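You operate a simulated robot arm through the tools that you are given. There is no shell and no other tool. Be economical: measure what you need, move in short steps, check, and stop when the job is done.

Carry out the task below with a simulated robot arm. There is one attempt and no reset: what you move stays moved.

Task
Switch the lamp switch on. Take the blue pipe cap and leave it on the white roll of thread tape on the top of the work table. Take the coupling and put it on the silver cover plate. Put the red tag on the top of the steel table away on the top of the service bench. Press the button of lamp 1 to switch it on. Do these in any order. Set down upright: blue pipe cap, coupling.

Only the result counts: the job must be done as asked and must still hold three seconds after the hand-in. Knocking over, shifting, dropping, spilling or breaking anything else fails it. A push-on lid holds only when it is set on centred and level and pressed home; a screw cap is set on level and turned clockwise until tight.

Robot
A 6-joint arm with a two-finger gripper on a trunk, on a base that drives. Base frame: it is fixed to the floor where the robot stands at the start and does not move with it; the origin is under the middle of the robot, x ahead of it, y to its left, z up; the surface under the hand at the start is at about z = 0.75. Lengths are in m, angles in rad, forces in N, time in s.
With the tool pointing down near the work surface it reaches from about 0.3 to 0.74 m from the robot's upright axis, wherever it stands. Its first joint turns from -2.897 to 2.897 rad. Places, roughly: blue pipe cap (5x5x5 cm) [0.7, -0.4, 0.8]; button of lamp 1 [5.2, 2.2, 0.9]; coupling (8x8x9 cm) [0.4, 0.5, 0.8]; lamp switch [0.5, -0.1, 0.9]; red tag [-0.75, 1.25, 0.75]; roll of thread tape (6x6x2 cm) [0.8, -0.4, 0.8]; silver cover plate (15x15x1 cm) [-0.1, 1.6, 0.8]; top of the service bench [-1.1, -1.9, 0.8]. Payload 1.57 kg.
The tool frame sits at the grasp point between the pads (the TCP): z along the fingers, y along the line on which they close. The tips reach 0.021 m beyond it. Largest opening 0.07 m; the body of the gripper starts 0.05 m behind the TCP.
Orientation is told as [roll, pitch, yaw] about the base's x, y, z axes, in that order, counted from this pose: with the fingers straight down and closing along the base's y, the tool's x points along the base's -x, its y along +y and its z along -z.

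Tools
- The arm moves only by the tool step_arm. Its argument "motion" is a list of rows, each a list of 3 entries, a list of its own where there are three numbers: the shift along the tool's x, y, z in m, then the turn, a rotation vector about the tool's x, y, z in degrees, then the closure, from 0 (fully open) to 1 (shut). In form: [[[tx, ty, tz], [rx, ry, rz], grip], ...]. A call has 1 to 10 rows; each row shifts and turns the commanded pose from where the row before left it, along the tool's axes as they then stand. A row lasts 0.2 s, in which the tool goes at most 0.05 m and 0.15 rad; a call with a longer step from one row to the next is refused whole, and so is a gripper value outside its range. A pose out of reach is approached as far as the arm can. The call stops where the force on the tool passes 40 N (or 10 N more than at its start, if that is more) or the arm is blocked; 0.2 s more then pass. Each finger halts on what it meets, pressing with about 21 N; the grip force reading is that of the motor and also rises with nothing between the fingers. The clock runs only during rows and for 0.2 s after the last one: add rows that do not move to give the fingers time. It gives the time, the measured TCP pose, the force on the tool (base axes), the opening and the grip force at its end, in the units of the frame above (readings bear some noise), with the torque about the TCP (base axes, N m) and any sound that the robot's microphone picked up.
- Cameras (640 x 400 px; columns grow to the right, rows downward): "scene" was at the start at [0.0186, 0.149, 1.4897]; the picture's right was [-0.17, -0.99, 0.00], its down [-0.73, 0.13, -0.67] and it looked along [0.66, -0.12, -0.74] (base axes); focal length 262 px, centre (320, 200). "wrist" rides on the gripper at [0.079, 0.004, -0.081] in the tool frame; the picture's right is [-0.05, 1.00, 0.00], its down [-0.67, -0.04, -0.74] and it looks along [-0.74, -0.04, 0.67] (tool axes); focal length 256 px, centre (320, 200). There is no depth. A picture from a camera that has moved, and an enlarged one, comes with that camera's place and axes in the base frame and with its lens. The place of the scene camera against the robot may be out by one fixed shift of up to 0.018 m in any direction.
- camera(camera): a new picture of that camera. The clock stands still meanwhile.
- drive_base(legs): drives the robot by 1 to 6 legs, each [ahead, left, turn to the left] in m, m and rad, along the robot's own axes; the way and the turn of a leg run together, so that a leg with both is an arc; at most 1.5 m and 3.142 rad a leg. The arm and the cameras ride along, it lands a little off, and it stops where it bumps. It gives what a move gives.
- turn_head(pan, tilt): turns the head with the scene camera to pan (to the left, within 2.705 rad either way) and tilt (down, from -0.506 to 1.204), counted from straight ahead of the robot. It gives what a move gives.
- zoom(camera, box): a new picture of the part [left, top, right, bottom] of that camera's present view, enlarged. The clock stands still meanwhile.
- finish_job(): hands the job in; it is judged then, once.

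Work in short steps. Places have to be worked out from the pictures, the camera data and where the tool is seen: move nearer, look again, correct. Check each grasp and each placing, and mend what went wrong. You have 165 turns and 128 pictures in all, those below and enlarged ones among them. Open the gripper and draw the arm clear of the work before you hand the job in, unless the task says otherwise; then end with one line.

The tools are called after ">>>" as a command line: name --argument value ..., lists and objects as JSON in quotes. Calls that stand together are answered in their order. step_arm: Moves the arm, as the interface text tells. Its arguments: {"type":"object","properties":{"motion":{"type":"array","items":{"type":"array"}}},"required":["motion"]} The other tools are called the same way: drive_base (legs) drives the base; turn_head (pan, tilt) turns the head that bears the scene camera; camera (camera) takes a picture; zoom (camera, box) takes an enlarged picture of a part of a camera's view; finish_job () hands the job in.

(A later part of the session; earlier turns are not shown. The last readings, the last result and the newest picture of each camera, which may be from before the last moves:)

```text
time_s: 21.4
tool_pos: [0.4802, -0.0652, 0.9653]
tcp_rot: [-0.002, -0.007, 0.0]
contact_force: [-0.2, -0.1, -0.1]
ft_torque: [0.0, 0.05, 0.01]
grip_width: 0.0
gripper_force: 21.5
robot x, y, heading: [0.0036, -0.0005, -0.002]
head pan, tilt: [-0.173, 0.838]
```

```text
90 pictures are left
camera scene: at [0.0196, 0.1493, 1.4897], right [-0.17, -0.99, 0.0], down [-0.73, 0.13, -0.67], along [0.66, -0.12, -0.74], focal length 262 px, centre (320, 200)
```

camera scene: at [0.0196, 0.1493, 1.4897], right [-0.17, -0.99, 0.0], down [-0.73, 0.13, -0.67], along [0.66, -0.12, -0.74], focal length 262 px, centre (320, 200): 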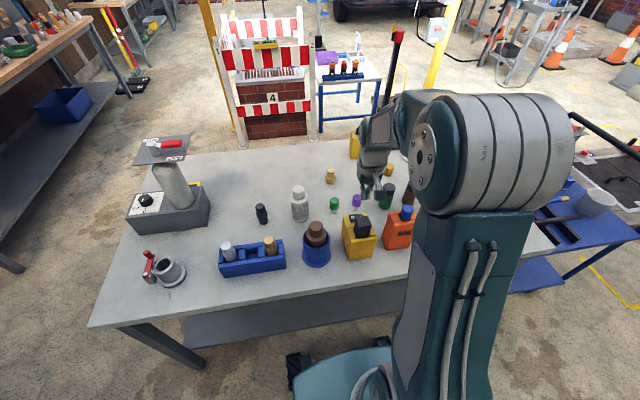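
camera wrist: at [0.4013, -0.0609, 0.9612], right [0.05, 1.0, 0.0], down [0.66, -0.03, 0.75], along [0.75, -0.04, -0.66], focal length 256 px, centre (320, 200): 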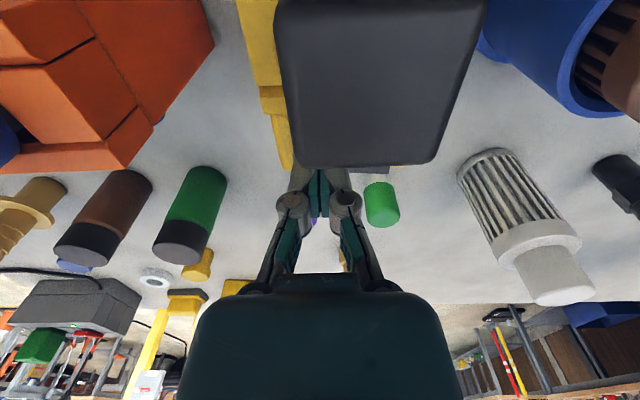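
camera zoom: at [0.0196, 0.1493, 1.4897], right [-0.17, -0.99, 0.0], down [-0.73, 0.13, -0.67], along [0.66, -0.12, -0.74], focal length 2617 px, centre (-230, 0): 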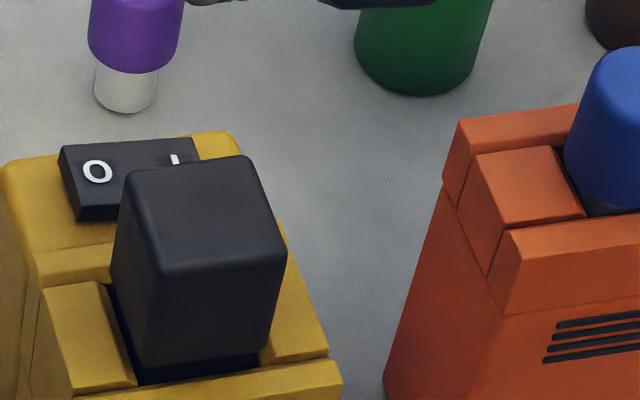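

The O end of the rocker now stands up, so the lamp switch is on. Next I look around with the head to plan the driving.

>>> turn_head --pan 1.5 --tilt 0.6

>>> camera --camera "scene"

>>> turn_head --pan 2.7 --tilt 0.6

>>> camera --camera "scene"

>>> turn_head --pan -1.9 --tilt 0.6

>>> camera --camera "scene"

>>> turn_head --pan 0.3 --tilt 0.2

>>> camera --camera "scene"

```text
time_s: 23.1
tool_pos: [0.4783, -0.0652, 0.9644]
tcp_rot: [-0.003, -0.01, 0.001]
contact_force: [1.1, -0.2, 1.2]
ft_torque: [0.05, 0.0, -0.04]
grip_width: 0.0001
gripper_force: 21.2
robot x, y, heading: [0.0021, 0.0013, 0.0]
head pan, tilt: [1.499, 0.6]
```

```text
89 pictures are left
camera scene: at [-0.052, 0.251, 1.5096], right [1.0, -0.07, 0.0], down [-0.04, -0.56, -0.82], along [0.06, 0.82, -0.57], focal length 262 px, centre (320, 200)
```

scene: 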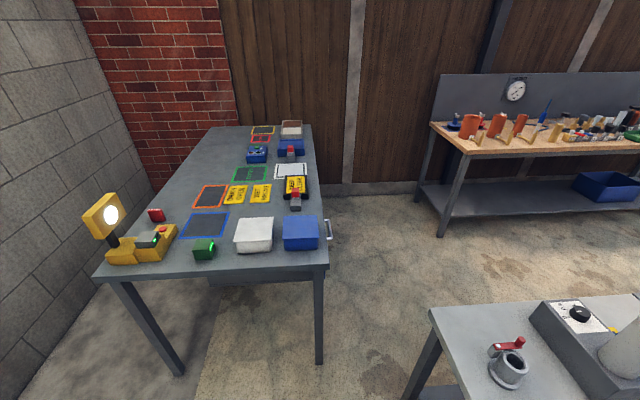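

```text
time_s: 24.5
tool_pos: [0.4798, -0.0657, 0.9658]
tcp_rot: [-0.004, -0.008, -0.001]
contact_force: [0.2, -0.3, -0.2]
ft_torque: [0.02, -0.02, -0.02]
grip_width: 0.0001
gripper_force: 21.3
robot x, y, heading: [0.0024, -0.0019, -0.004]
head pan, tilt: [2.7, 0.6]
```

```text
88 pictures are left
camera scene: at [-0.1382, 0.2006, 1.5097], right [0.43, 0.9, 0.0], down [0.51, -0.24, -0.83], along [-0.75, 0.35, -0.56], focal length 262 px, centre (320, 200)
```

scene: 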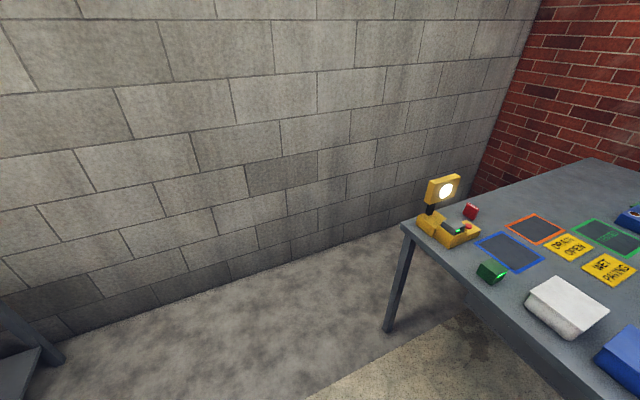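

```text
time_s: 28.1
tool_pos: [0.4784, -0.0643, 0.9649]
tcp_rot: [-0.002, -0.008, 0.002]
contact_force: [-0.1, 0.0, 0.0]
ft_torque: [0.01, -0.01, -0.03]
grip_width: 0.0001
gripper_force: 21.4
robot x, y, heading: [-0.0002, -0.0034, -0.0]
head pan, tilt: [-1.901, 0.6]
```

```text
87 pictures are left
camera scene: at [-0.087, 0.0791, 1.5097], right [-0.95, 0.32, 0.0], down [0.18, 0.53, -0.83], along [-0.27, -0.78, -0.56], focal length 262 px, centre (320, 200)
```

scene: 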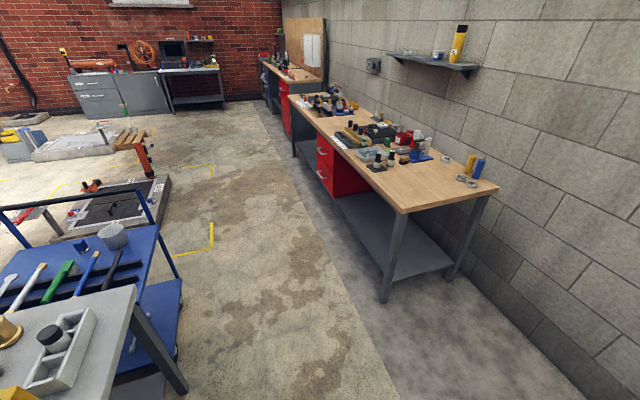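

```text
time_s: 30.2
tool_pos: [0.4785, -0.0654, 0.9649]
tcp_rot: [-0.005, -0.01, -0.001]
contact_force: [0.2, 0.4, 0.0]
ft_torque: [0.01, 0.04, 0.02]
grip_width: 0.0
gripper_force: 20.8
robot x, y, heading: [0.0032, -0.0, -0.001]
head pan, tilt: [0.3, 0.201]
```

```text
86 pictures are left
camera scene: at [0.0307, 0.1903, 1.5463], right [0.3, -0.96, 0.0], down [-0.19, -0.06, -0.98], along [0.94, 0.29, -0.2], focal length 262 px, centre (320, 200)
```

scene: 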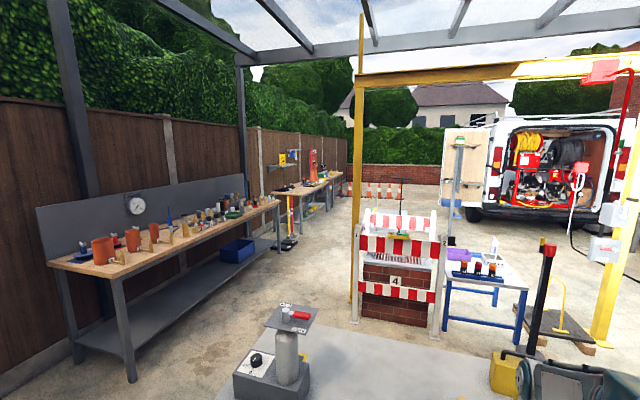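

The lamp on the steel table is lit. The coupling is reachable from here, so I do that first: raise the hand and move toward it, opening the fingers.

>>> step_arm --motion '[[[0.02, 0, -0.045], [0, 0, 0], 0], [[0.02, 0.04, -0.02], [0, 0, 0], 0], [[0.015, 0.047, 0], [0, 0, 0], 0], [[0.015, 0.047, 0], [0, 0, 0], 0], [[0.015, 0.047, 0], [0, 0, 0], 0], [[0.015, 0.047, 0], [0, 0, 0], 0], [[0.015, 0.047, 0], [0, 0, 0], 0], [[0.015, 0.047, 0], [0, 0, 0], 0], [[0.015, 0.047, 0], [0, 0, 0], 0], [[0.015, 0.047, 0], [0, 0, 0], 0]]'

>>> step_arm --motion '[[[0.02, 0.045, 0], [0, 0, 0], 0], [[0.02, 0.045, 0], [0, 0, 0], 0], [[0, 0.04, 0], [0, 0, 0], 0]]'

>>> camera --camera "wrist"

```text
time_s: 32.4
tool_pos: [0.3174, 0.3541, 1.0267]
tcp_rot: [-0.004, -0.008, -0.001]
contact_force: [0.3, -0.3, -0.8]
ft_torque: [0.0, -0.01, 0.0]
grip_width: 0.07
gripper_force: 0.1
robot x, y, heading: [0.0012, -0.0019, -0.002]
head pan, tilt: [0.3, 0.201]
```

```text
time_s: 33.2
tool_pos: [0.2803, 0.4813, 1.0254]
tcp_rot: [-0.003, -0.008, 0.002]
contact_force: [-0.7, 0.2, 0.2]
ft_torque: [0.02, 0.0, 0.01]
grip_width: 0.0698
gripper_force: 0.1
robot x, y, heading: [-0.0006, 0.0003, -0.003]
head pan, tilt: [0.3, 0.201]
```

```text
85 pictures are left
camera wrist: at [0.2009, 0.487, 1.1049], right [0.05, 1.0, 0.0], down [0.66, -0.03, 0.75], along [0.75, -0.04, -0.66], focal length 256 px, centre (320, 200)
```

wrist: 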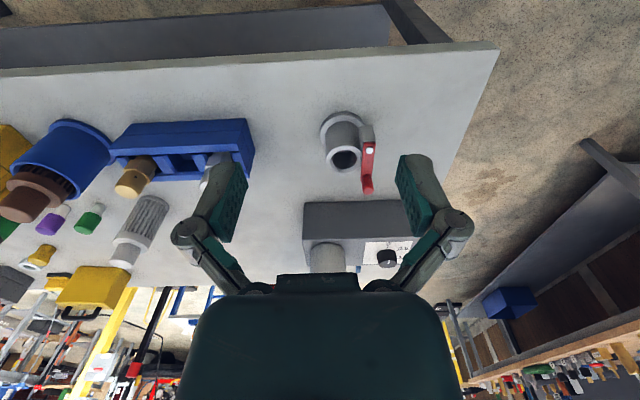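

>>> zoom --camera "wrist" --box '[300, 95, 400, 205]'

```text
3.64 times, centred on (350, 150) of wrist
camera zoom: at [0.2009, 0.487, 1.1049], right [0.05, 1.0, 0.0], down [0.66, -0.03, 0.75], along [0.75, -0.04, -0.66], focal length 931 px, centre (211, 382)
```

zoom: 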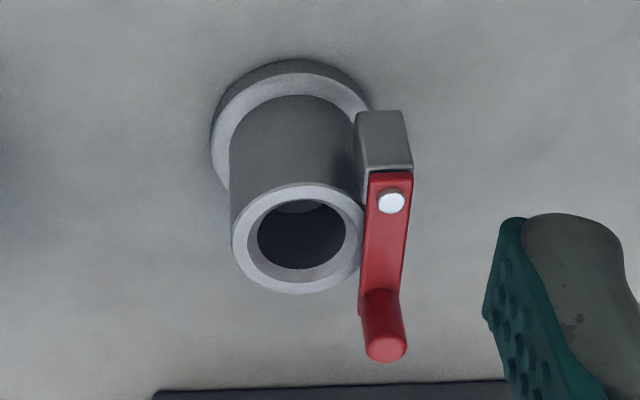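

The coupling stands at about (0.437, 0.508), rim 5 cm wide at z≈0.824, with the lever on its +y side. I will grip along x: move above it and turn the hand -90°.

>>> step_arm --motion '[[[-0.039, 0.007, 0], [0, 0, 0], 0], [[-0.039, 0.007, 0], [0, 0, 0], 0], [[-0.039, 0.007, 0], [0, 0, 0], 0], [[-0.039, 0.006, 0], [0, 0, 0], 0], [[0, 0, 0], [0, 0, -8.2], 0], [[0, 0, 0], [0, 0, -8.2], 0], [[0, 0, 0], [0, 0, -8.2], 0], [[0, 0, 0], [0, 0, -8.2], 0], [[0, 0, 0], [0, 0, -8.2], 0]]'

>>> step_arm --motion '[[[0, 0, 0], [0, 0, -8.2], 0], [[0, 0, 0], [0, 0, -8.2], 0], [[0, 0, 0], [0, 0, -8.2], 0], [[0, 0, 0], [0, 0, -8.2], 0], [[0, 0, 0], [0, 0, -8.2], 0], [[0, 0, 0], [0, 0, -8], 0], [[0, 0, 0.04], [0, 0, 0], 0]]'

>>> camera --camera "wrist"

```text
time_s: 35.2
tool_pos: [0.4362, 0.509, 1.0278]
tcp_rot: [-0.009, -0.006, 0.718]
contact_force: [0.0, -0.3, -0.6]
ft_torque: [-0.01, -0.01, -0.02]
grip_width: 0.0697
gripper_force: 0.1
robot x, y, heading: [-0.0039, 0.0019, 0.0]
head pan, tilt: [0.3, 0.201]
```

```text
time_s: 36.8
tool_pos: [0.4368, 0.5092, 0.9867]
tcp_rot: [-0.008, 0.002, 1.574]
contact_force: [-0.8, 0.2, 0.3]
ft_torque: [-0.04, -0.05, 0.01]
grip_width: 0.0699
gripper_force: 0.1
robot x, y, heading: [0.0023, -0.0011, -0.001]
head pan, tilt: [0.3, 0.201]
```

```text
83 pictures are left
camera wrist: at [0.4329, 0.4294, 1.0682], right [-1.0, 0.05, -0.01], down [0.03, 0.67, 0.74], along [0.04, 0.74, -0.67], focal length 256 px, centre (320, 200)
```

wrist: 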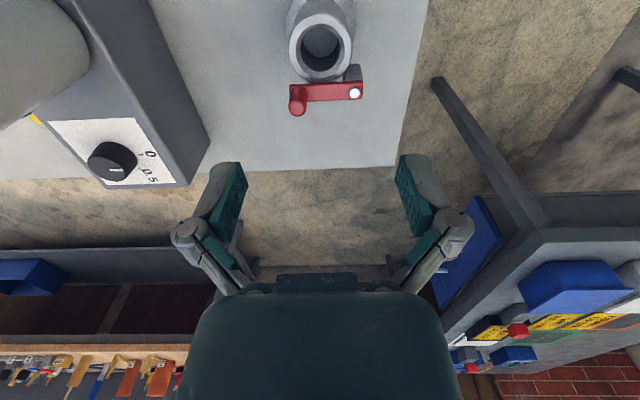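

Alignment is right (rim centre about (0.438, 0.505)). I descend to z≈0.80 and close.

>>> step_arm --motion '[[[0.003, 0, 0.045], [0, 0, 0], 0], [[0, 0, 0.045], [0, 0, 0], 0], [[0, 0, 0.045], [0, 0, 0], 0], [[0, 0, 0.03], [0, 0, 0], 0], [[0, 0, 0.02], [0, 0, 0], 0]]'

>>> camera --camera "wrist"

```text
time_s: 38.0
tool_pos: [0.4401, 0.504, 0.8044]
tcp_rot: [-0.01, 0.001, 1.57]
contact_force: [-0.8, -0.1, 4.0]
ft_torque: [0.17, -0.13, 0.02]
grip_width: 0.0699
gripper_force: 0.1
robot x, y, heading: [-0.0017, -0.0036, -0.001]
head pan, tilt: [0.3, 0.201]
```

```text
82 pictures are left
camera wrist: at [0.4336, 0.4253, 0.8847], right [-1.0, 0.05, -0.01], down [0.03, 0.67, 0.74], along [0.05, 0.74, -0.67], focal length 256 px, centre (320, 200)
```

wrist: 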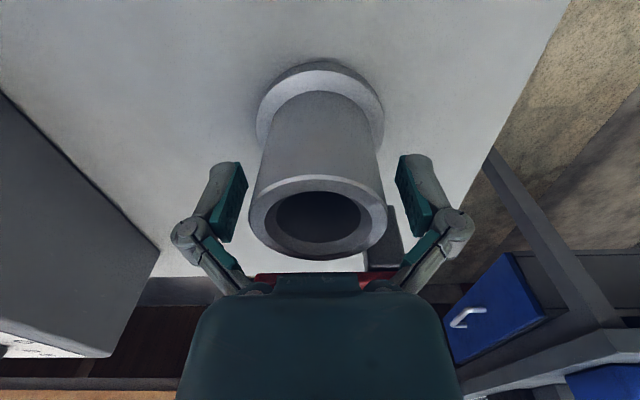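

A light contact (4 N, likely the lever pin at the hand). I raise 8 mm and close the fingers.

>>> step_arm --motion '[[[0, 0, -0.008], [0, 0, 0], 0], [[0, 0, 0], [0, 0, 0], 0.4], [[0, 0, 0], [0, 0, 0], 0.4], [[0, 0, 0], [0, 0, 0], 1], [[0, 0, 0], [0, 0, 0], 1]]'

>>> camera --camera "wrist"

```text
time_s: 39.2
tool_pos: [0.4386, 0.5041, 0.8143]
tcp_rot: [-0.01, 0.002, 1.57]
contact_force: [2.2, 0.7, 13.2]
ft_torque: [0.1, -0.03, 0.03]
grip_width: 0.0558
gripper_force: 21.3
robot x, y, heading: [0.002, -0.0009, -0.0]
head pan, tilt: [0.3, 0.201]
```

```text
81 pictures are left
camera wrist: at [0.4337, 0.4254, 0.8937], right [-1.0, 0.05, -0.01], down [0.03, 0.67, 0.74], along [0.05, 0.74, -0.67], focal length 256 px, centre (320, 200)
```

wrist: 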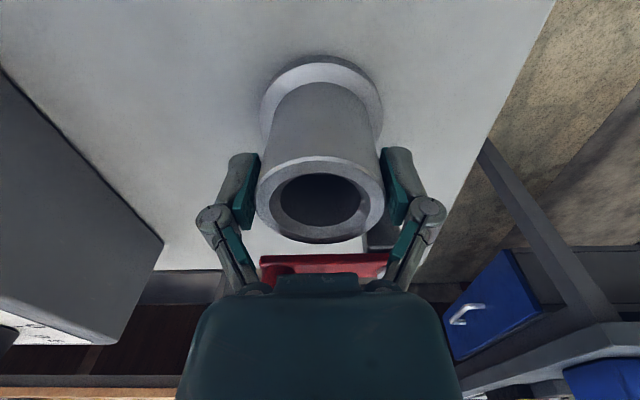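

Gripped at 5.6 cm. I lift gently and check it hangs straight.

>>> step_arm --motion '[[[0, 0, -0.01], [0, 0, 0], 1], [[0, 0, -0.03], [0, 0, 0], 1], [[0, 0, -0.045], [0, 0, 0], 1], [[0, 0, -0.045], [0, 0, 0], 1], [[0, 0, -0.03], [0, 0, 0], 1]]'

>>> camera --camera "wrist"

>>> turn_head --pan 0.9 --tilt 0.8

>>> camera --camera "scene"

```text
time_s: 40.4
tool_pos: [0.4369, 0.5051, 0.9685]
tcp_rot: [-0.007, 0.002, 1.569]
contact_force: [0.5, 0.4, 0.4]
ft_torque: [-0.01, 0.0, 0.0]
grip_width: 0.0
gripper_force: 21.5
robot x, y, heading: [-0.0031, 0.0004, 0.0]
head pan, tilt: [0.3, 0.201]
```

```text
80 pictures are left
camera wrist: at [0.4322, 0.4261, 1.0498], right [-1.0, 0.05, -0.01], down [0.03, 0.67, 0.74], along [0.04, 0.74, -0.67], focal length 256 px, centre (320, 200)
```

wrist: 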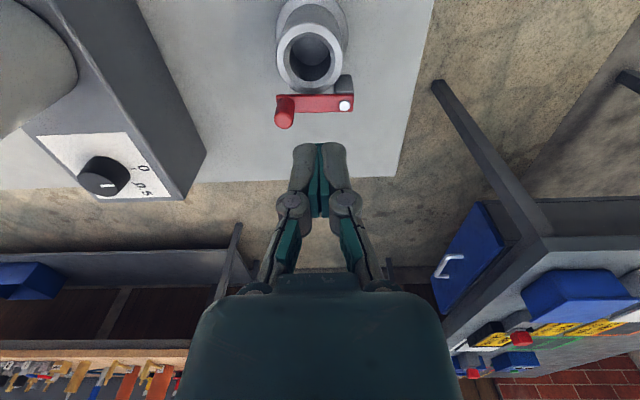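

```text
time_s: 41.4
tool_pos: [0.4375, 0.5055, 0.9695]
tcp_rot: [-0.01, 0.003, 1.571]
contact_force: [1.2, 0.4, 0.4]
ft_torque: [0.0, 0.0, -0.02]
grip_width: 0.0
gripper_force: 21.6
robot x, y, heading: [0.0005, -0.0035, -0.0]
head pan, tilt: [0.901, 0.799]
```

```text
79 pictures are left
camera scene: at [-0.0081, 0.2294, 1.4923], right [0.78, -0.62, 0.0], down [-0.45, -0.56, -0.7], along [0.43, 0.54, -0.72], focal length 262 px, centre (320, 200)
```

scene: 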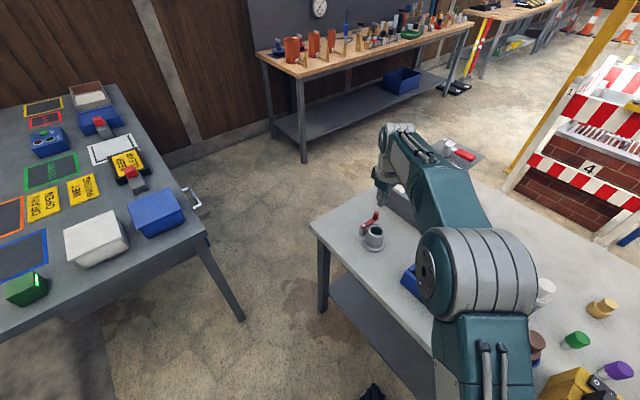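

The grip slipped off; the coupling is still standing. I look at its shape more closely.

>>> zoom --camera "scene" --box '[345, 200, 395, 260]'

>>> zoom --camera "wrist" --box '[260, 0, 380, 135]'

```text
6.67 times, centred on (370, 230) of scene
camera zoom: at [-0.0081, 0.2294, 1.4923], right [0.78, -0.62, 0.0], down [-0.45, -0.56, -0.7], along [0.43, 0.54, -0.72], focal length 1745 px, centre (-13, 0)
```

zoom: 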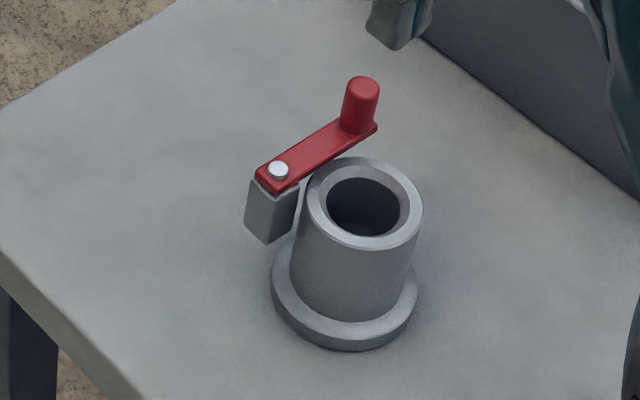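

```text
2.96 times, centred on (320, 68) of wrist
camera zoom: at [0.4323, 0.4264, 1.0495], right [-1.0, 0.05, -0.01], down [0.03, 0.67, 0.74], along [0.05, 0.74, -0.67], focal length 758 px, centre (320, 593)
```

zoom: 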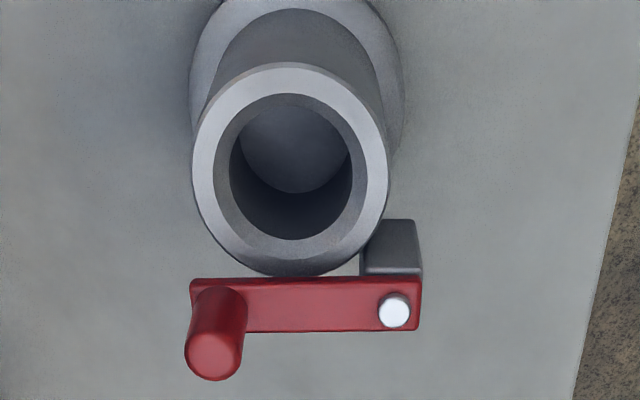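

The body is slightly conical and my grip was too high because the hand touched the lever pin. I reopen, turn 18° so the pin is clear, and centre on (0.447, 0.504).

>>> step_arm --motion '[[[0, -0.01, 0], [0, 0, 0], 0], [[0, 0, 0], [0, 0, -6], 0], [[0, 0, 0], [0, 0, -6], 0], [[0, 0, 0], [0, 0, -6], 0], [[0, 0, 0.04], [0, 0, 0], 0]]'

>>> camera --camera "wrist"

```text
time_s: 42.6
tool_pos: [0.4469, 0.5059, 0.9289]
tcp_rot: [-0.008, 0.005, 1.887]
contact_force: [-0.2, -0.6, 0.1]
ft_torque: [-0.03, -0.04, 0.02]
grip_width: 0.0701
gripper_force: 0.0
robot x, y, heading: [-0.0002, -0.0017, -0.001]
head pan, tilt: [0.901, 0.799]
```

```text
76 pictures are left
camera wrist: at [0.4677, 0.4299, 1.0103], right [-0.97, -0.26, -0.01], down [-0.18, 0.65, 0.74], along [-0.19, 0.72, -0.67], focal length 256 px, centre (320, 200)
```

wrist: 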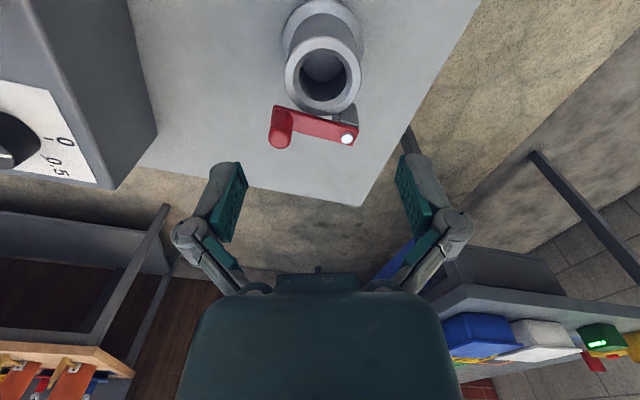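

Centred on the rim (0.446, 0.503). I descend to z≈0.797.

>>> step_arm --motion '[[[0.003, 0, 0.045], [0, 0, 0], 0], [[0, 0, 0.045], [0, 0, 0], 0], [[0, 0, 0.025], [0, 0, 0], 0], [[0, 0, 0.01], [0, 0, 0], 0], [[0, 0, 0.006], [0, 0, 0], 0]]'

>>> camera --camera "wrist"

```text
time_s: 43.9
tool_pos: [0.452, 0.5049, 0.8098]
tcp_rot: [-0.025, -0.005, 1.885]
contact_force: [-1.9, -1.3, 10.7]
ft_torque: [0.28, -0.23, 0.03]
grip_width: 0.07
gripper_force: 0.1
robot x, y, heading: [-0.0038, -0.0, -0.004]
head pan, tilt: [0.901, 0.799]
stopped in row 5: the force on the tool passed its limit at 43 N (the readings are from after the stop); the commanded pose is now the measured one
```

```text
75 pictures are left
camera wrist: at [0.47, 0.4271, 0.8892], right [-0.97, -0.26, -0.02], down [-0.19, 0.64, 0.75], along [-0.18, 0.73, -0.66], focal length 256 px, centre (320, 200)
```

wrist: 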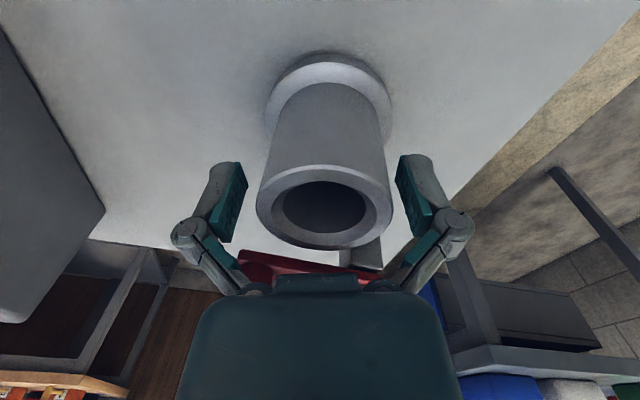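

The hand still meets the lever pin at this angle. I go back up, undo the 18° turn and instead tilt the hand 20° away from the pin (toward -y).

>>> step_arm --motion '[[[0, 0, -0.045], [0, 0, 0], 0], [[0, 0, -0.045], [0, 0, 0], 0], [[0, 0, 0], [0, 0, 6], 0], [[0, 0, 0], [0, 0, 6], 0], [[0, 0, 0], [0, 0, 6], 0], [[0, 0, 0], [0, -7, 0], 0], [[0, 0, 0], [0, -7, 0], 0], [[0, 0, 0], [0, -7, 0], 0]]'

>>> camera --camera "wrist"

```text
time_s: 45.7
tool_pos: [0.4505, 0.502, 0.8989]
tcp_rot: [-0.021, -0.38, 1.579]
contact_force: [-0.2, 0.1, 0.2]
ft_torque: [-0.02, -0.02, -0.02]
grip_width: 0.0702
gripper_force: 0.0
robot x, y, heading: [-0.0013, -0.0034, -0.004]
head pan, tilt: [0.901, 0.799]
```

```text
74 pictures are left
camera wrist: at [0.4443, 0.3989, 0.9434], right [-1.0, 0.05, 0.0], down [0.02, 0.34, 0.94], along [0.05, 0.94, -0.34], focal length 256 px, centre (320, 200)
```

wrist: 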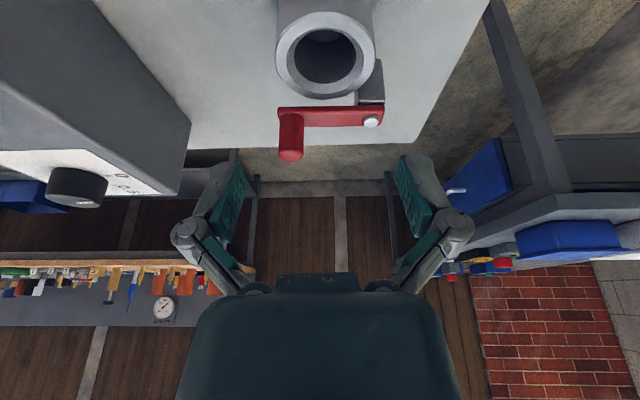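

The rim centre is at (0.447, 0.503); the TCP is right above it. I descend vertically (in tilted tool axes) to z≈0.80.

>>> step_arm --motion '[[[0.0167, 0.003, 0.0418], [0, 0, 0], 0], [[0.013, 0, 0.0325], [0, 0, 0], 0], [[0.0045, 0, 0.0111], [0, 0, 0], 0], [[0.003, 0, 0.0074], [0, 0, 0], 0]]'

>>> camera --camera "wrist"

```text
time_s: 46.7
tool_pos: [0.448, 0.5008, 0.7959]
tcp_rot: [-0.019, -0.378, 1.577]
contact_force: [-0.1, 0.6, 0.9]
ft_torque: [-0.01, 0.02, 0.02]
grip_width: 0.0701
gripper_force: 0.0
robot x, y, heading: [0.0004, -0.0031, -0.0]
head pan, tilt: [0.901, 0.799]
```

```text
73 pictures are left
camera wrist: at [0.4428, 0.3977, 0.8419], right [-1.0, 0.05, 0.0], down [0.02, 0.35, 0.94], along [0.05, 0.94, -0.35], focal length 256 px, centre (320, 200)
```

wrist: 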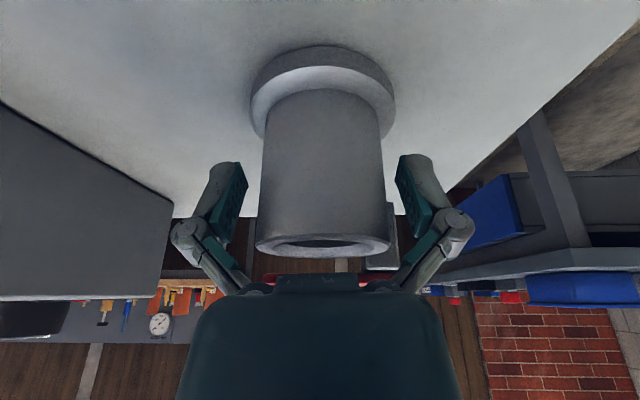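

No contact this time, and the fingers straddle the body below the rim lip. I close.

>>> step_arm --motion '[[[0, 0, 0], [0, 0, 0], 0.3], [[0, 0, 0], [0, 0, 0], 1], [[0, 0, 0], [0, 0, 0], 1], [[0, 0, 0], [0, 0, 0], 1]]'

>>> step_arm --motion '[[[-0.002, 0, -0.005], [0, 0, 0], 1], [[-0.0037, 0, -0.0093], [0, 0, 0], 1], [[-0.0074, 0, -0.0186], [0, 0, 0], 1]]'

>>> camera --camera "wrist"

```text
time_s: 47.7
tool_pos: [0.4481, 0.5006, 0.7959]
tcp_rot: [-0.018, -0.375, 1.578]
contact_force: [-0.7, -1.1, 3.4]
ft_torque: [0.06, 0.12, 0.04]
grip_width: 0.0558
gripper_force: 20.8
robot x, y, heading: [0.0032, -0.0017, -0.002]
head pan, tilt: [0.901, 0.799]
```

```text
time_s: 48.5
tool_pos: [0.4461, 0.5026, 0.8333]
tcp_rot: [-0.02, -0.376, 1.578]
contact_force: [-0.8, -0.4, -3.6]
ft_torque: [-0.02, 0.0, -0.02]
grip_width: 0.0557
gripper_force: 21.1
robot x, y, heading: [0.0019, -0.0029, 0.001]
head pan, tilt: [0.901, 0.799]
```

```text
72 pictures are left
camera wrist: at [0.4419, 0.3987, 0.8786], right [-1.0, 0.05, 0.0], down [0.02, 0.35, 0.94], along [0.05, 0.94, -0.35], focal length 256 px, centre (320, 200)
```

wrist: 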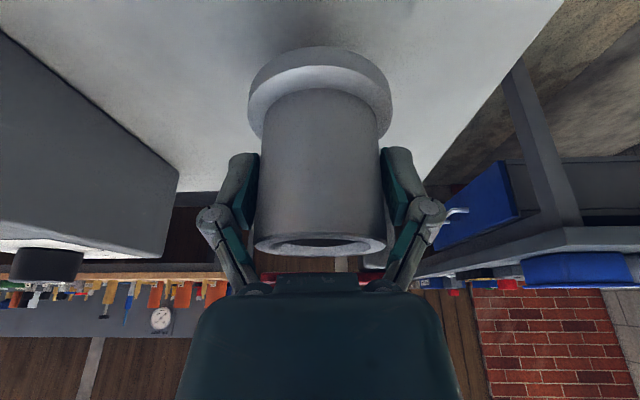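

Held firmly (about 3.6 N weight), upright. The gap between the two tables is too narrow for driving, so I will go round the work table's right end. First I raise the coupling and draw the arm in.

>>> step_arm --motion '[[[-0.0166, 0, -0.0418], [0, 0, 0], 1], [[-0.0166, 0, -0.0418], [0, 0, 0], 1], [[-0.0166, 0, -0.0418], [0, 0, 0], 1], [[-0.0166, 0, -0.0418], [0, 0, 0], 1], [[-0.0166, 0, -0.0418], [0, 0, 0], 1], [[-0.0166, 0, -0.0418], [0, 0, 0], 1], [[0.0409, 0.01, -0.0163], [0, 0, 0], 1], [[0.0409, 0.01, -0.0163], [0, 0, 0], 1], [[0.0409, 0.01, -0.0163], [0, 0, 0], 1], [[0.0409, 0.01, -0.0163], [0, 0, 0], 1]]'

>>> step_arm --motion '[[[0.0409, 0.01, -0.0163], [0, 0, 0], 1], [[0.0409, 0.01, -0.0163], [0, 0, 0], 1], [[0.0409, 0.01, -0.0163], [0, 0, 0], 1], [[0.0409, 0.01, -0.0163], [0, 0, 0], 1]]'

>>> turn_head --pan -1.2 --tilt 0.7

>>> camera --camera "scene"

```text
time_s: 50.7
tool_pos: [0.4026, 0.3257, 1.103]
tcp_rot: [-0.021, -0.376, 1.578]
contact_force: [0.0, -0.2, -3.5]
ft_torque: [-0.02, -0.03, 0.01]
grip_width: 0.0557
gripper_force: 21.2
robot x, y, heading: [-0.0015, -0.0001, 0.002]
head pan, tilt: [0.901, 0.799]
```

```text
time_s: 51.7
tool_pos: [0.3616, 0.1499, 1.1023]
tcp_rot: [-0.021, -0.378, 1.579]
contact_force: [-0.1, -0.8, -2.9]
ft_torque: [-0.02, 0.03, 0.01]
grip_width: 0.0555
gripper_force: 21.1
robot x, y, heading: [0.0008, -0.0038, -0.005]
head pan, tilt: [0.901, 0.799]
```

```text
time_s: 53.7
tool_pos: [0.3609, 0.1521, 1.1017]
tcp_rot: [-0.018, -0.377, 1.578]
contact_force: [-0.3, 0.0, -2.7]
ft_torque: [-0.05, 0.01, 0.02]
grip_width: 0.0558
gripper_force: 21.0
robot x, y, heading: [-0.0013, -0.0009, 0.001]
head pan, tilt: [-1.201, 0.7]
```

```text
71 pictures are left
camera scene: at [-0.0281, 0.084, 1.501], right [-0.93, -0.36, 0.0], down [-0.23, 0.6, -0.77], along [0.28, -0.71, -0.64], focal length 262 px, centre (320, 200)
```

scene: 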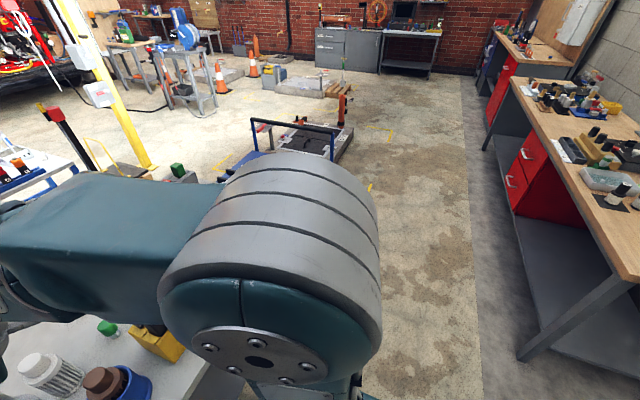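

The corridor at y≈-1.65 between the cart and the floor tray looks free. I back off, drive sideways past the cart, then ahead.

>>> drive_base --legs '[[-0.2, 0, 0], [0, -1.5, 0], [0, -0.15, 0], [1.2, 0, 0]]'

>>> turn_head --pan 0.4 --tilt 0.7

>>> camera --camera "scene"

```text
time_s: 66.9
tool_pos: [0.8432, -1.5684, 1.1039]
tcp_rot: [-0.022, -0.399, 1.459]
contact_force: [0.1, 0.2, -2.5]
ft_torque: [-0.02, 0.0, -0.02]
grip_width: 0.0557
gripper_force: 20.8
robot x, y, heading: [0.4717, -1.6553, -0.121]
head pan, tilt: [-1.201, 0.7]
stopped in leg 4: the robot was blocked; the commanded pose is now the measured one
```

```text
time_s: 68.6
tool_pos: [0.8408, -1.5722, 1.1068]
tcp_rot: [-0.022, -0.4, 1.457]
contact_force: [0.2, -0.5, -2.5]
ft_torque: [0.0, -0.02, 0.04]
grip_width: 0.0558
gripper_force: 21.0
robot x, y, heading: [0.4719, -1.6568, -0.12]
head pan, tilt: [0.4, 0.7]
```

```text
70 pictures are left
camera scene: at [0.5115, -1.4592, 1.501], right [0.27, -0.96, 0.0], down [-0.62, -0.18, -0.76], along [0.74, 0.21, -0.65], focal length 262 px, centre (320, 200)
```

scene: 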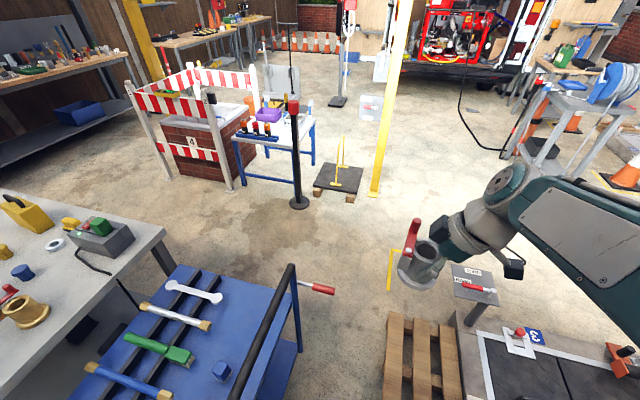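

The way between cart and pallet is too narrow. I back off and look south for a way round the floor tray.

>>> drive_base --legs '[[-0.15, 0, 0.12]]'

>>> turn_head --pan -0.7 --tilt 0.6

>>> camera --camera "scene"

>>> turn_head --pan -1.6 --tilt 0.5

>>> camera --camera "scene"

```text
time_s: 70.0
tool_pos: [0.6819, -1.5187, 1.1044]
tcp_rot: [-0.021, -0.399, 1.581]
contact_force: [0.0, 0.8, -2.5]
ft_torque: [-0.06, 0.02, 0.03]
grip_width: 0.0556
gripper_force: 20.8
robot x, y, heading: [0.3208, -1.6511, 0.003]
head pan, tilt: [0.4, 0.7]
```

```text
time_s: 71.3
tool_pos: [0.6812, -1.5184, 1.1054]
tcp_rot: [-0.02, -0.4, 1.58]
contact_force: [0.2, -0.7, -2.7]
ft_torque: [-0.04, -0.03, -0.04]
grip_width: 0.0557
gripper_force: 20.8
robot x, y, heading: [0.3233, -1.6454, 0.001]
head pan, tilt: [-0.7, 0.6]
```

```text
69 pictures are left
camera scene: at [0.33, -1.5419, 1.5096], right [-0.64, -0.77, 0.0], down [-0.43, 0.36, -0.83], along [0.63, -0.53, -0.56], focal length 262 px, centre (320, 200)
```

scene: 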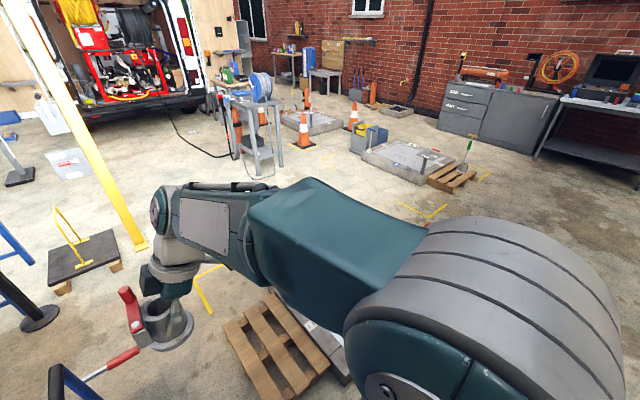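

```text
time_s: 72.5
tool_pos: [0.6831, -1.5182, 1.1051]
tcp_rot: [-0.019, -0.4, 1.581]
contact_force: [-0.4, -0.3, -1.9]
ft_torque: [-0.07, 0.0, -0.02]
grip_width: 0.0557
gripper_force: 21.3
robot x, y, heading: [0.3193, -1.6481, -0.0]
head pan, tilt: [-1.6, 0.499]
```

```text
68 pictures are left
camera scene: at [0.2598, -1.576, 1.5187], right [-1.0, 0.03, 0.0], down [0.01, 0.48, -0.88], along [-0.02, -0.88, -0.48], focal length 262 px, centre (320, 200)
```

scene: 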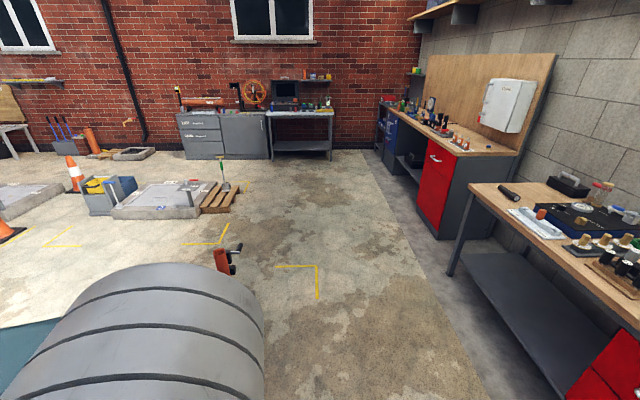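

The tray's zone ends near y≈-3.2 and the next slab starts near -4.0, so I can pass at y≈-3.5. I drive that way.

>>> drive_base --legs '[[-0.38, 0, 0], [0, -1.5, 0], [0, -0.38, 0]]'

>>> turn_head --pan 0.2 --tilt 0.6

>>> camera --camera "scene"

```text
time_s: 83.9
tool_pos: [0.3034, -3.3771, 1.1037]
tcp_rot: [-0.022, -0.396, 1.585]
contact_force: [-1.0, 0.5, -3.3]
ft_torque: [-0.05, 0.01, 0.03]
grip_width: 0.0557
gripper_force: 21.1
robot x, y, heading: [-0.0582, -3.5123, -0.001]
head pan, tilt: [-1.6, 0.499]
```

```text
time_s: 85.7
tool_pos: [0.3031, -3.3812, 1.1048]
tcp_rot: [-0.021, -0.401, 1.582]
contact_force: [-0.4, -0.2, -2.6]
ft_torque: [-0.01, 0.0, -0.03]
grip_width: 0.0554
gripper_force: 21.0
robot x, y, heading: [-0.0554, -3.5129, -0.003]
head pan, tilt: [0.201, 0.6]
```

```text
67 pictures are left
camera scene: at [-0.0293, -3.3294, 1.5095], right [0.2, -0.98, 0.0], down [-0.55, -0.12, -0.82], along [0.81, 0.17, -0.57], focal length 262 px, centre (320, 200)
```

scene: 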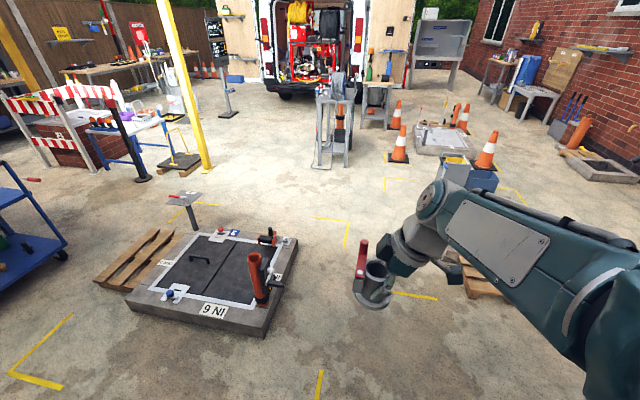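

The view confirms a clear lane: slab x 0.7–1.45, y above -2.85. I drive east to x≈1.95, turn left and go north.

>>> drive_base --legs '[[1.5, 0.05, 0], [0.5, 0, 0], [0, 0, 1.571], [1.5, 0, 0]]'

>>> turn_head --pan 0.2 --tilt 0.6

>>> camera --camera "scene"

```text
refused: leg 1 is longer than a leg can be; nothing moved
```

```text
time_s: 86.3
tool_pos: [0.3039, -3.3795, 1.1051]
tcp_rot: [-0.021, -0.4, 1.583]
contact_force: [0.7, 0.4, -2.5]
ft_torque: [-0.06, -0.02, 0.02]
grip_width: 0.0551
gripper_force: 21.2
robot x, y, heading: [-0.0568, -3.509, 0.009]
head pan, tilt: [0.201, 0.6]
```

```text
66 pictures are left
camera scene: at [-0.0293, -3.3294, 1.5095], right [0.2, -0.98, 0.0], down [-0.55, -0.12, -0.82], along [0.81, 0.17, -0.57], focal length 262 px, centre (320, 200)
```

scene: 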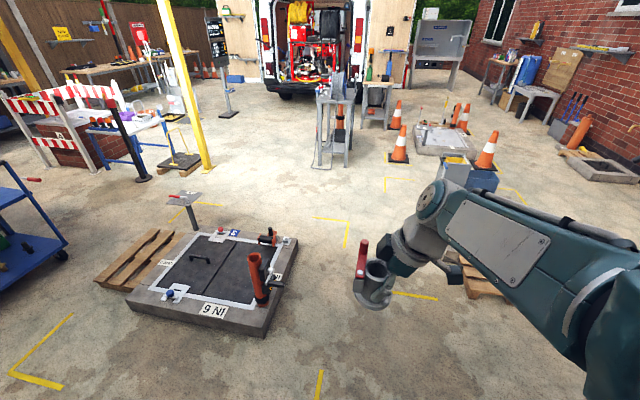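

The leg was slightly over the limit; I repeat with shorter legs.

>>> drive_base --legs '[[1.4, 0.05, 0], [0.6, 0, 0], [0, 0, 1.571], [1.5, 0, 0]]'

>>> camera --camera "scene"

```text
time_s: 107.1
tool_pos: [1.8554, -1.5693, 1.1047]
tcp_rot: [-0.022, -0.4, 3.105]
contact_force: [-0.1, -0.4, -2.8]
ft_torque: [-0.01, -0.04, -0.02]
grip_width: 0.0557
gripper_force: 20.7
robot x, y, heading: [1.9663, -1.9337, 1.525]
head pan, tilt: [0.201, 0.6]
```

```text
65 pictures are left
camera scene: at [1.7958, -1.8902, 1.5095], right [0.99, 0.15, 0.0], down [0.09, -0.56, -0.82], along [-0.13, 0.81, -0.57], focal length 262 px, centre (320, 200)
```

scene: 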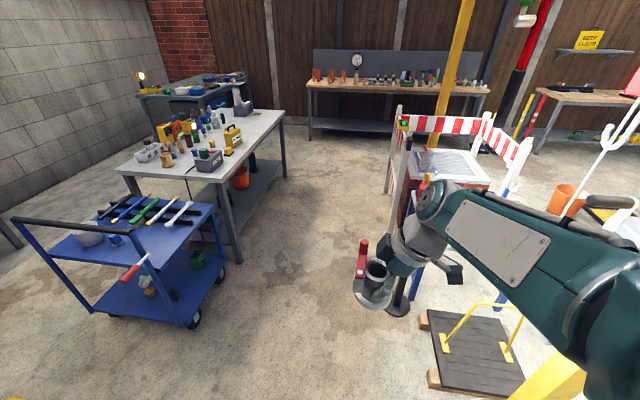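

The lane behind the work table (x 1.05–2.05) is clear. I drive up it to about (1.55, 1.15) and turn to face west.

>>> drive_base --legs '[[0.75, 0.42, 0.046], [1.45, 0, 0], [0.85, 0, 0], [0, 0, 1.571]]'

>>> turn_head --pan 0.1 --tilt 0.65

>>> camera --camera "scene"

```text
time_s: 126.5
tool_pos: [1.1875, 1.0026, 1.1052]
tcp_rot: [-0.021, -0.4, -1.536]
contact_force: [-0.6, 0.9, -2.7]
ft_torque: [0.06, 0.01, 0.0]
grip_width: 0.0556
gripper_force: 21.1
robot x, y, heading: [1.5469, 1.1425, -3.116]
head pan, tilt: [0.201, 0.6]
```

```text
time_s: 127.2
tool_pos: [1.1881, 1.0031, 1.1053]
tcp_rot: [-0.021, -0.401, -1.537]
contact_force: [0.4, -0.2, -3.0]
ft_torque: [0.03, 0.01, 0.01]
grip_width: 0.0556
gripper_force: 20.8
robot x, y, heading: [1.5444, 1.1419, -3.113]
head pan, tilt: [0.099, 0.649]
```

```text
64 pictures are left
camera scene: at [1.5212, 0.9838, 1.5052], right [-0.13, 0.99, 0.0], down [0.6, 0.08, -0.8], along [-0.79, -0.1, -0.6], focal length 262 px, centre (320, 200)
```

scene: 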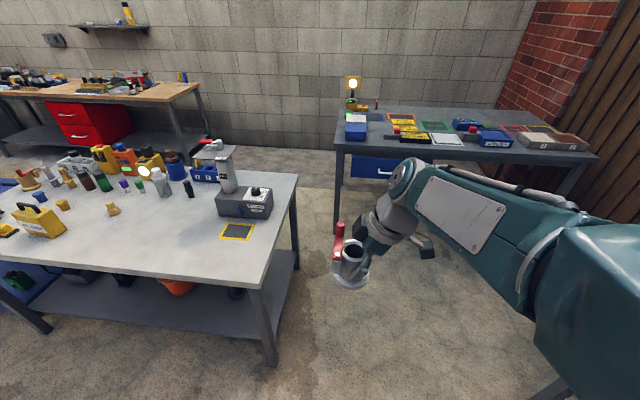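

Now ahead into the pocket next to the steel table, to about (0.46, 1.33).

>>> drive_base --legs '[[0.6, 0.0, -0.028], [0.48, -0.18, 0]]'

>>> turn_head --pan -0.3 --tilt 0.8

>>> camera --camera "scene"

```text
time_s: 133.2
tool_pos: [0.1007, 1.1798, 1.1042]
tcp_rot: [-0.02, -0.399, -1.568]
contact_force: [1.0, -0.4, -2.8]
ft_torque: [0.04, 0.0, 0.03]
grip_width: 0.0555
gripper_force: 20.6
robot x, y, heading: [0.4587, 1.3118, 3.138]
head pan, tilt: [0.099, 0.649]
```

```text
time_s: 134.0
tool_pos: [0.1003, 1.1803, 1.1043]
tcp_rot: [-0.021, -0.401, -1.567]
contact_force: [0.6, -0.2, -2.4]
ft_torque: [0.05, 0.0, -0.05]
grip_width: 0.0556
gripper_force: 21.5
robot x, y, heading: [0.4604, 1.3026, 3.141]
head pan, tilt: [-0.3, 0.799]
```

```text
63 pictures are left
camera scene: at [0.4424, 1.1848, 1.4927], right [0.3, 0.95, 0.0], down [0.68, -0.21, -0.7], along [-0.67, 0.21, -0.72], focal length 262 px, centre (320, 200)
```

scene: 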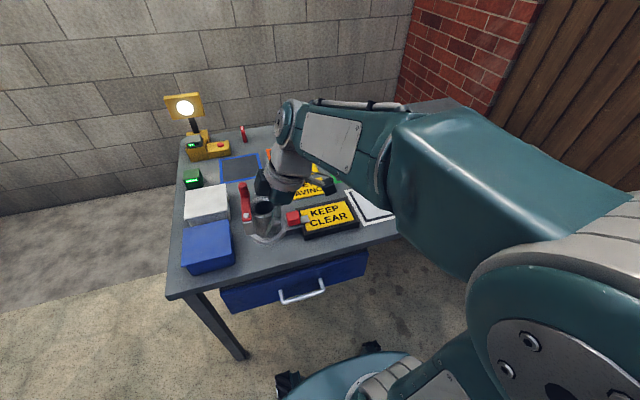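

The arm hides part of the plate. I swing the hand to the robot's left to free the view of the plate.

>>> step_arm --motion '[[[-0.0414, 0, 0.0176], [0, 0, 0], 1], [[-0.0414, 0, 0.0176], [0, 0, 0], 1], [[-0.0414, 0, 0.0176], [0, 0, 0], 1], [[-0.0414, 0, 0.0176], [0, 0, 0], 1], [[-0.0414, 0.01, 0.0176], [0, 0, 0], 1], [[-0.0414, 0.01, 0.0176], [0, 0, 0], 1]]'

>>> turn_head --pan -0.6 --tilt 0.9

>>> camera --camera "scene"

```text
time_s: 135.4
tool_pos: [0.1217, 0.9083, 1.1049]
tcp_rot: [-0.02, -0.401, -1.565]
contact_force: [-0.3, -0.1, -2.7]
ft_torque: [0.04, -0.01, -0.01]
grip_width: 0.0557
gripper_force: 21.1
robot x, y, heading: [0.4602, 1.3105, 3.139]
head pan, tilt: [-0.3, 0.799]
```

```text
time_s: 136.2
tool_pos: [0.1211, 0.9089, 1.1032]
tcp_rot: [-0.02, -0.399, -1.565]
contact_force: [0.3, 0.3, -3.7]
ft_torque: [0.02, -0.02, -0.03]
grip_width: 0.0558
gripper_force: 20.5
robot x, y, heading: [0.4593, 1.3089, 3.136]
head pan, tilt: [-0.6, 0.901]
```

```text
62 pictures are left
camera scene: at [0.4571, 1.2019, 1.4847], right [0.57, 0.82, 0.0], down [0.65, -0.44, -0.62], along [-0.51, 0.35, -0.78], focal length 262 px, centre (320, 200)
```

scene: 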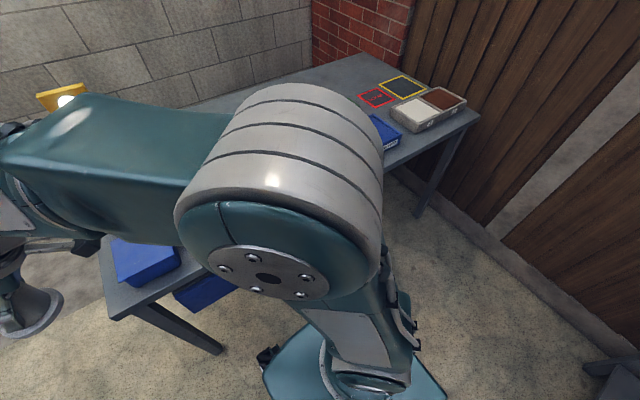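

The shoulder now blocks the view. I swing the hand to the other side (beyond the plate) so that both cameras can see it.

>>> step_arm --motion '[[[0.0414, 0, -0.0176], [0, 0, 0], 1], [[0.0414, 0, -0.0176], [0, 0, 0], 1], [[0.0414, 0, -0.0176], [0, 0, 0], 1], [[0.0414, 0, -0.0176], [0, 0, 0], 1], [[0.0414, 0, -0.0176], [0, 0, 0], 1], [[0.0414, 0, -0.0176], [0, 0, 0], 1], [[0.0414, 0, -0.0176], [0, 0, 0], 1], [[0.0414, 0, -0.0176], [0, 0, 0], 1], [[0.0414, 0, -0.0176], [0, 0, 0], 1], [[0.0414, 0, -0.0176], [0, 0, 0], 1]]'

>>> step_arm --motion '[[[0.0414, 0, -0.0176], [0, 0, 0], 1], [[0.0414, 0, -0.0176], [0, 0, 0], 1], [[0.0414, 0, -0.0176], [0, 0, 0], 1], [[0.0414, 0, -0.0176], [0, 0, 0], 1], [[0.0414, 0, -0.0176], [0, 0, 0], 1], [[0.0414, 0, -0.0176], [0, 0, 0], 1], [[0.0414, 0, -0.0176], [0, 0, 0], 1], [[0.0414, 0, -0.0176], [0, 0, 0], 1], [[0.0414, 0, -0.0176], [0, 0, 0], 1], [[0.0414, 0, -0.0176], [0, 0, 0], 1]]'

>>> camera --camera "wrist"

>>> camera --camera "scene"

```text
time_s: 138.4
tool_pos: [0.1201, 1.3612, 1.1055]
tcp_rot: [-0.02, -0.403, -1.566]
contact_force: [0.4, -0.9, -2.3]
ft_torque: [0.01, 0.0, 0.02]
grip_width: 0.0558
gripper_force: 21.7
robot x, y, heading: [0.4591, 1.3067, 3.136]
head pan, tilt: [-0.6, 0.901]
```

```text
time_s: 140.6
tool_pos: [0.1218, 1.8149, 1.1042]
tcp_rot: [-0.021, -0.405, -1.567]
contact_force: [-0.3, 0.0, -2.0]
ft_torque: [0.03, 0.03, 0.03]
grip_width: 0.0559
gripper_force: 20.3
robot x, y, heading: [0.4583, 1.3083, 3.135]
head pan, tilt: [-0.6, 0.901]
```

```text
61 pictures are left
camera wrist: at [0.1283, 1.9212, 1.1456], right [1.0, -0.05, 0.0], down [-0.02, -0.32, 0.95], along [-0.05, -0.95, -0.32], focal length 256 px, centre (320, 200)
```

wrist: 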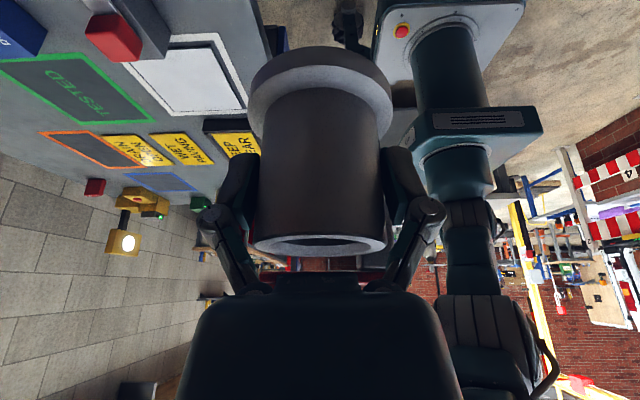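

```text
60 pictures are left
camera scene: at [0.4569, 1.2108, 1.4852], right [0.57, 0.82, 0.0], down [0.65, -0.45, -0.62], along [-0.51, 0.35, -0.79], focal length 262 px, centre (320, 200)
```

scene: 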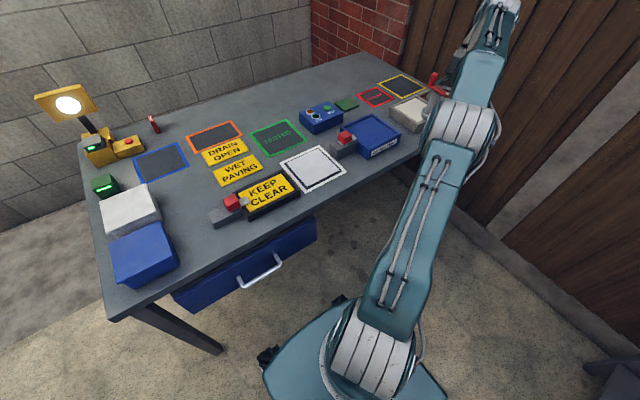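

Combining the views, the plate lies at about (-0.118, 1.575) with its top near z≈0.80. I zoom in to confirm what it is.

>>> zoom --camera "scene" --box '[200, 90, 440, 240]'

```text
2.67 times, centred on (320, 165) of scene
camera zoom: at [0.4569, 1.2108, 1.4852], right [0.57, 0.82, 0.0], down [0.65, -0.45, -0.62], along [-0.51, 0.35, -0.79], focal length 698 px, centre (320, 293)
```

zoom: 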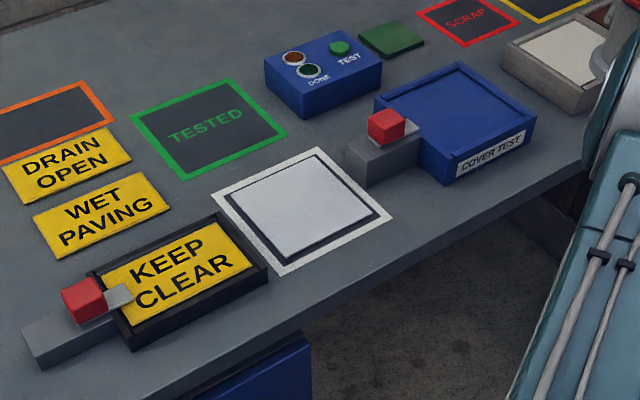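

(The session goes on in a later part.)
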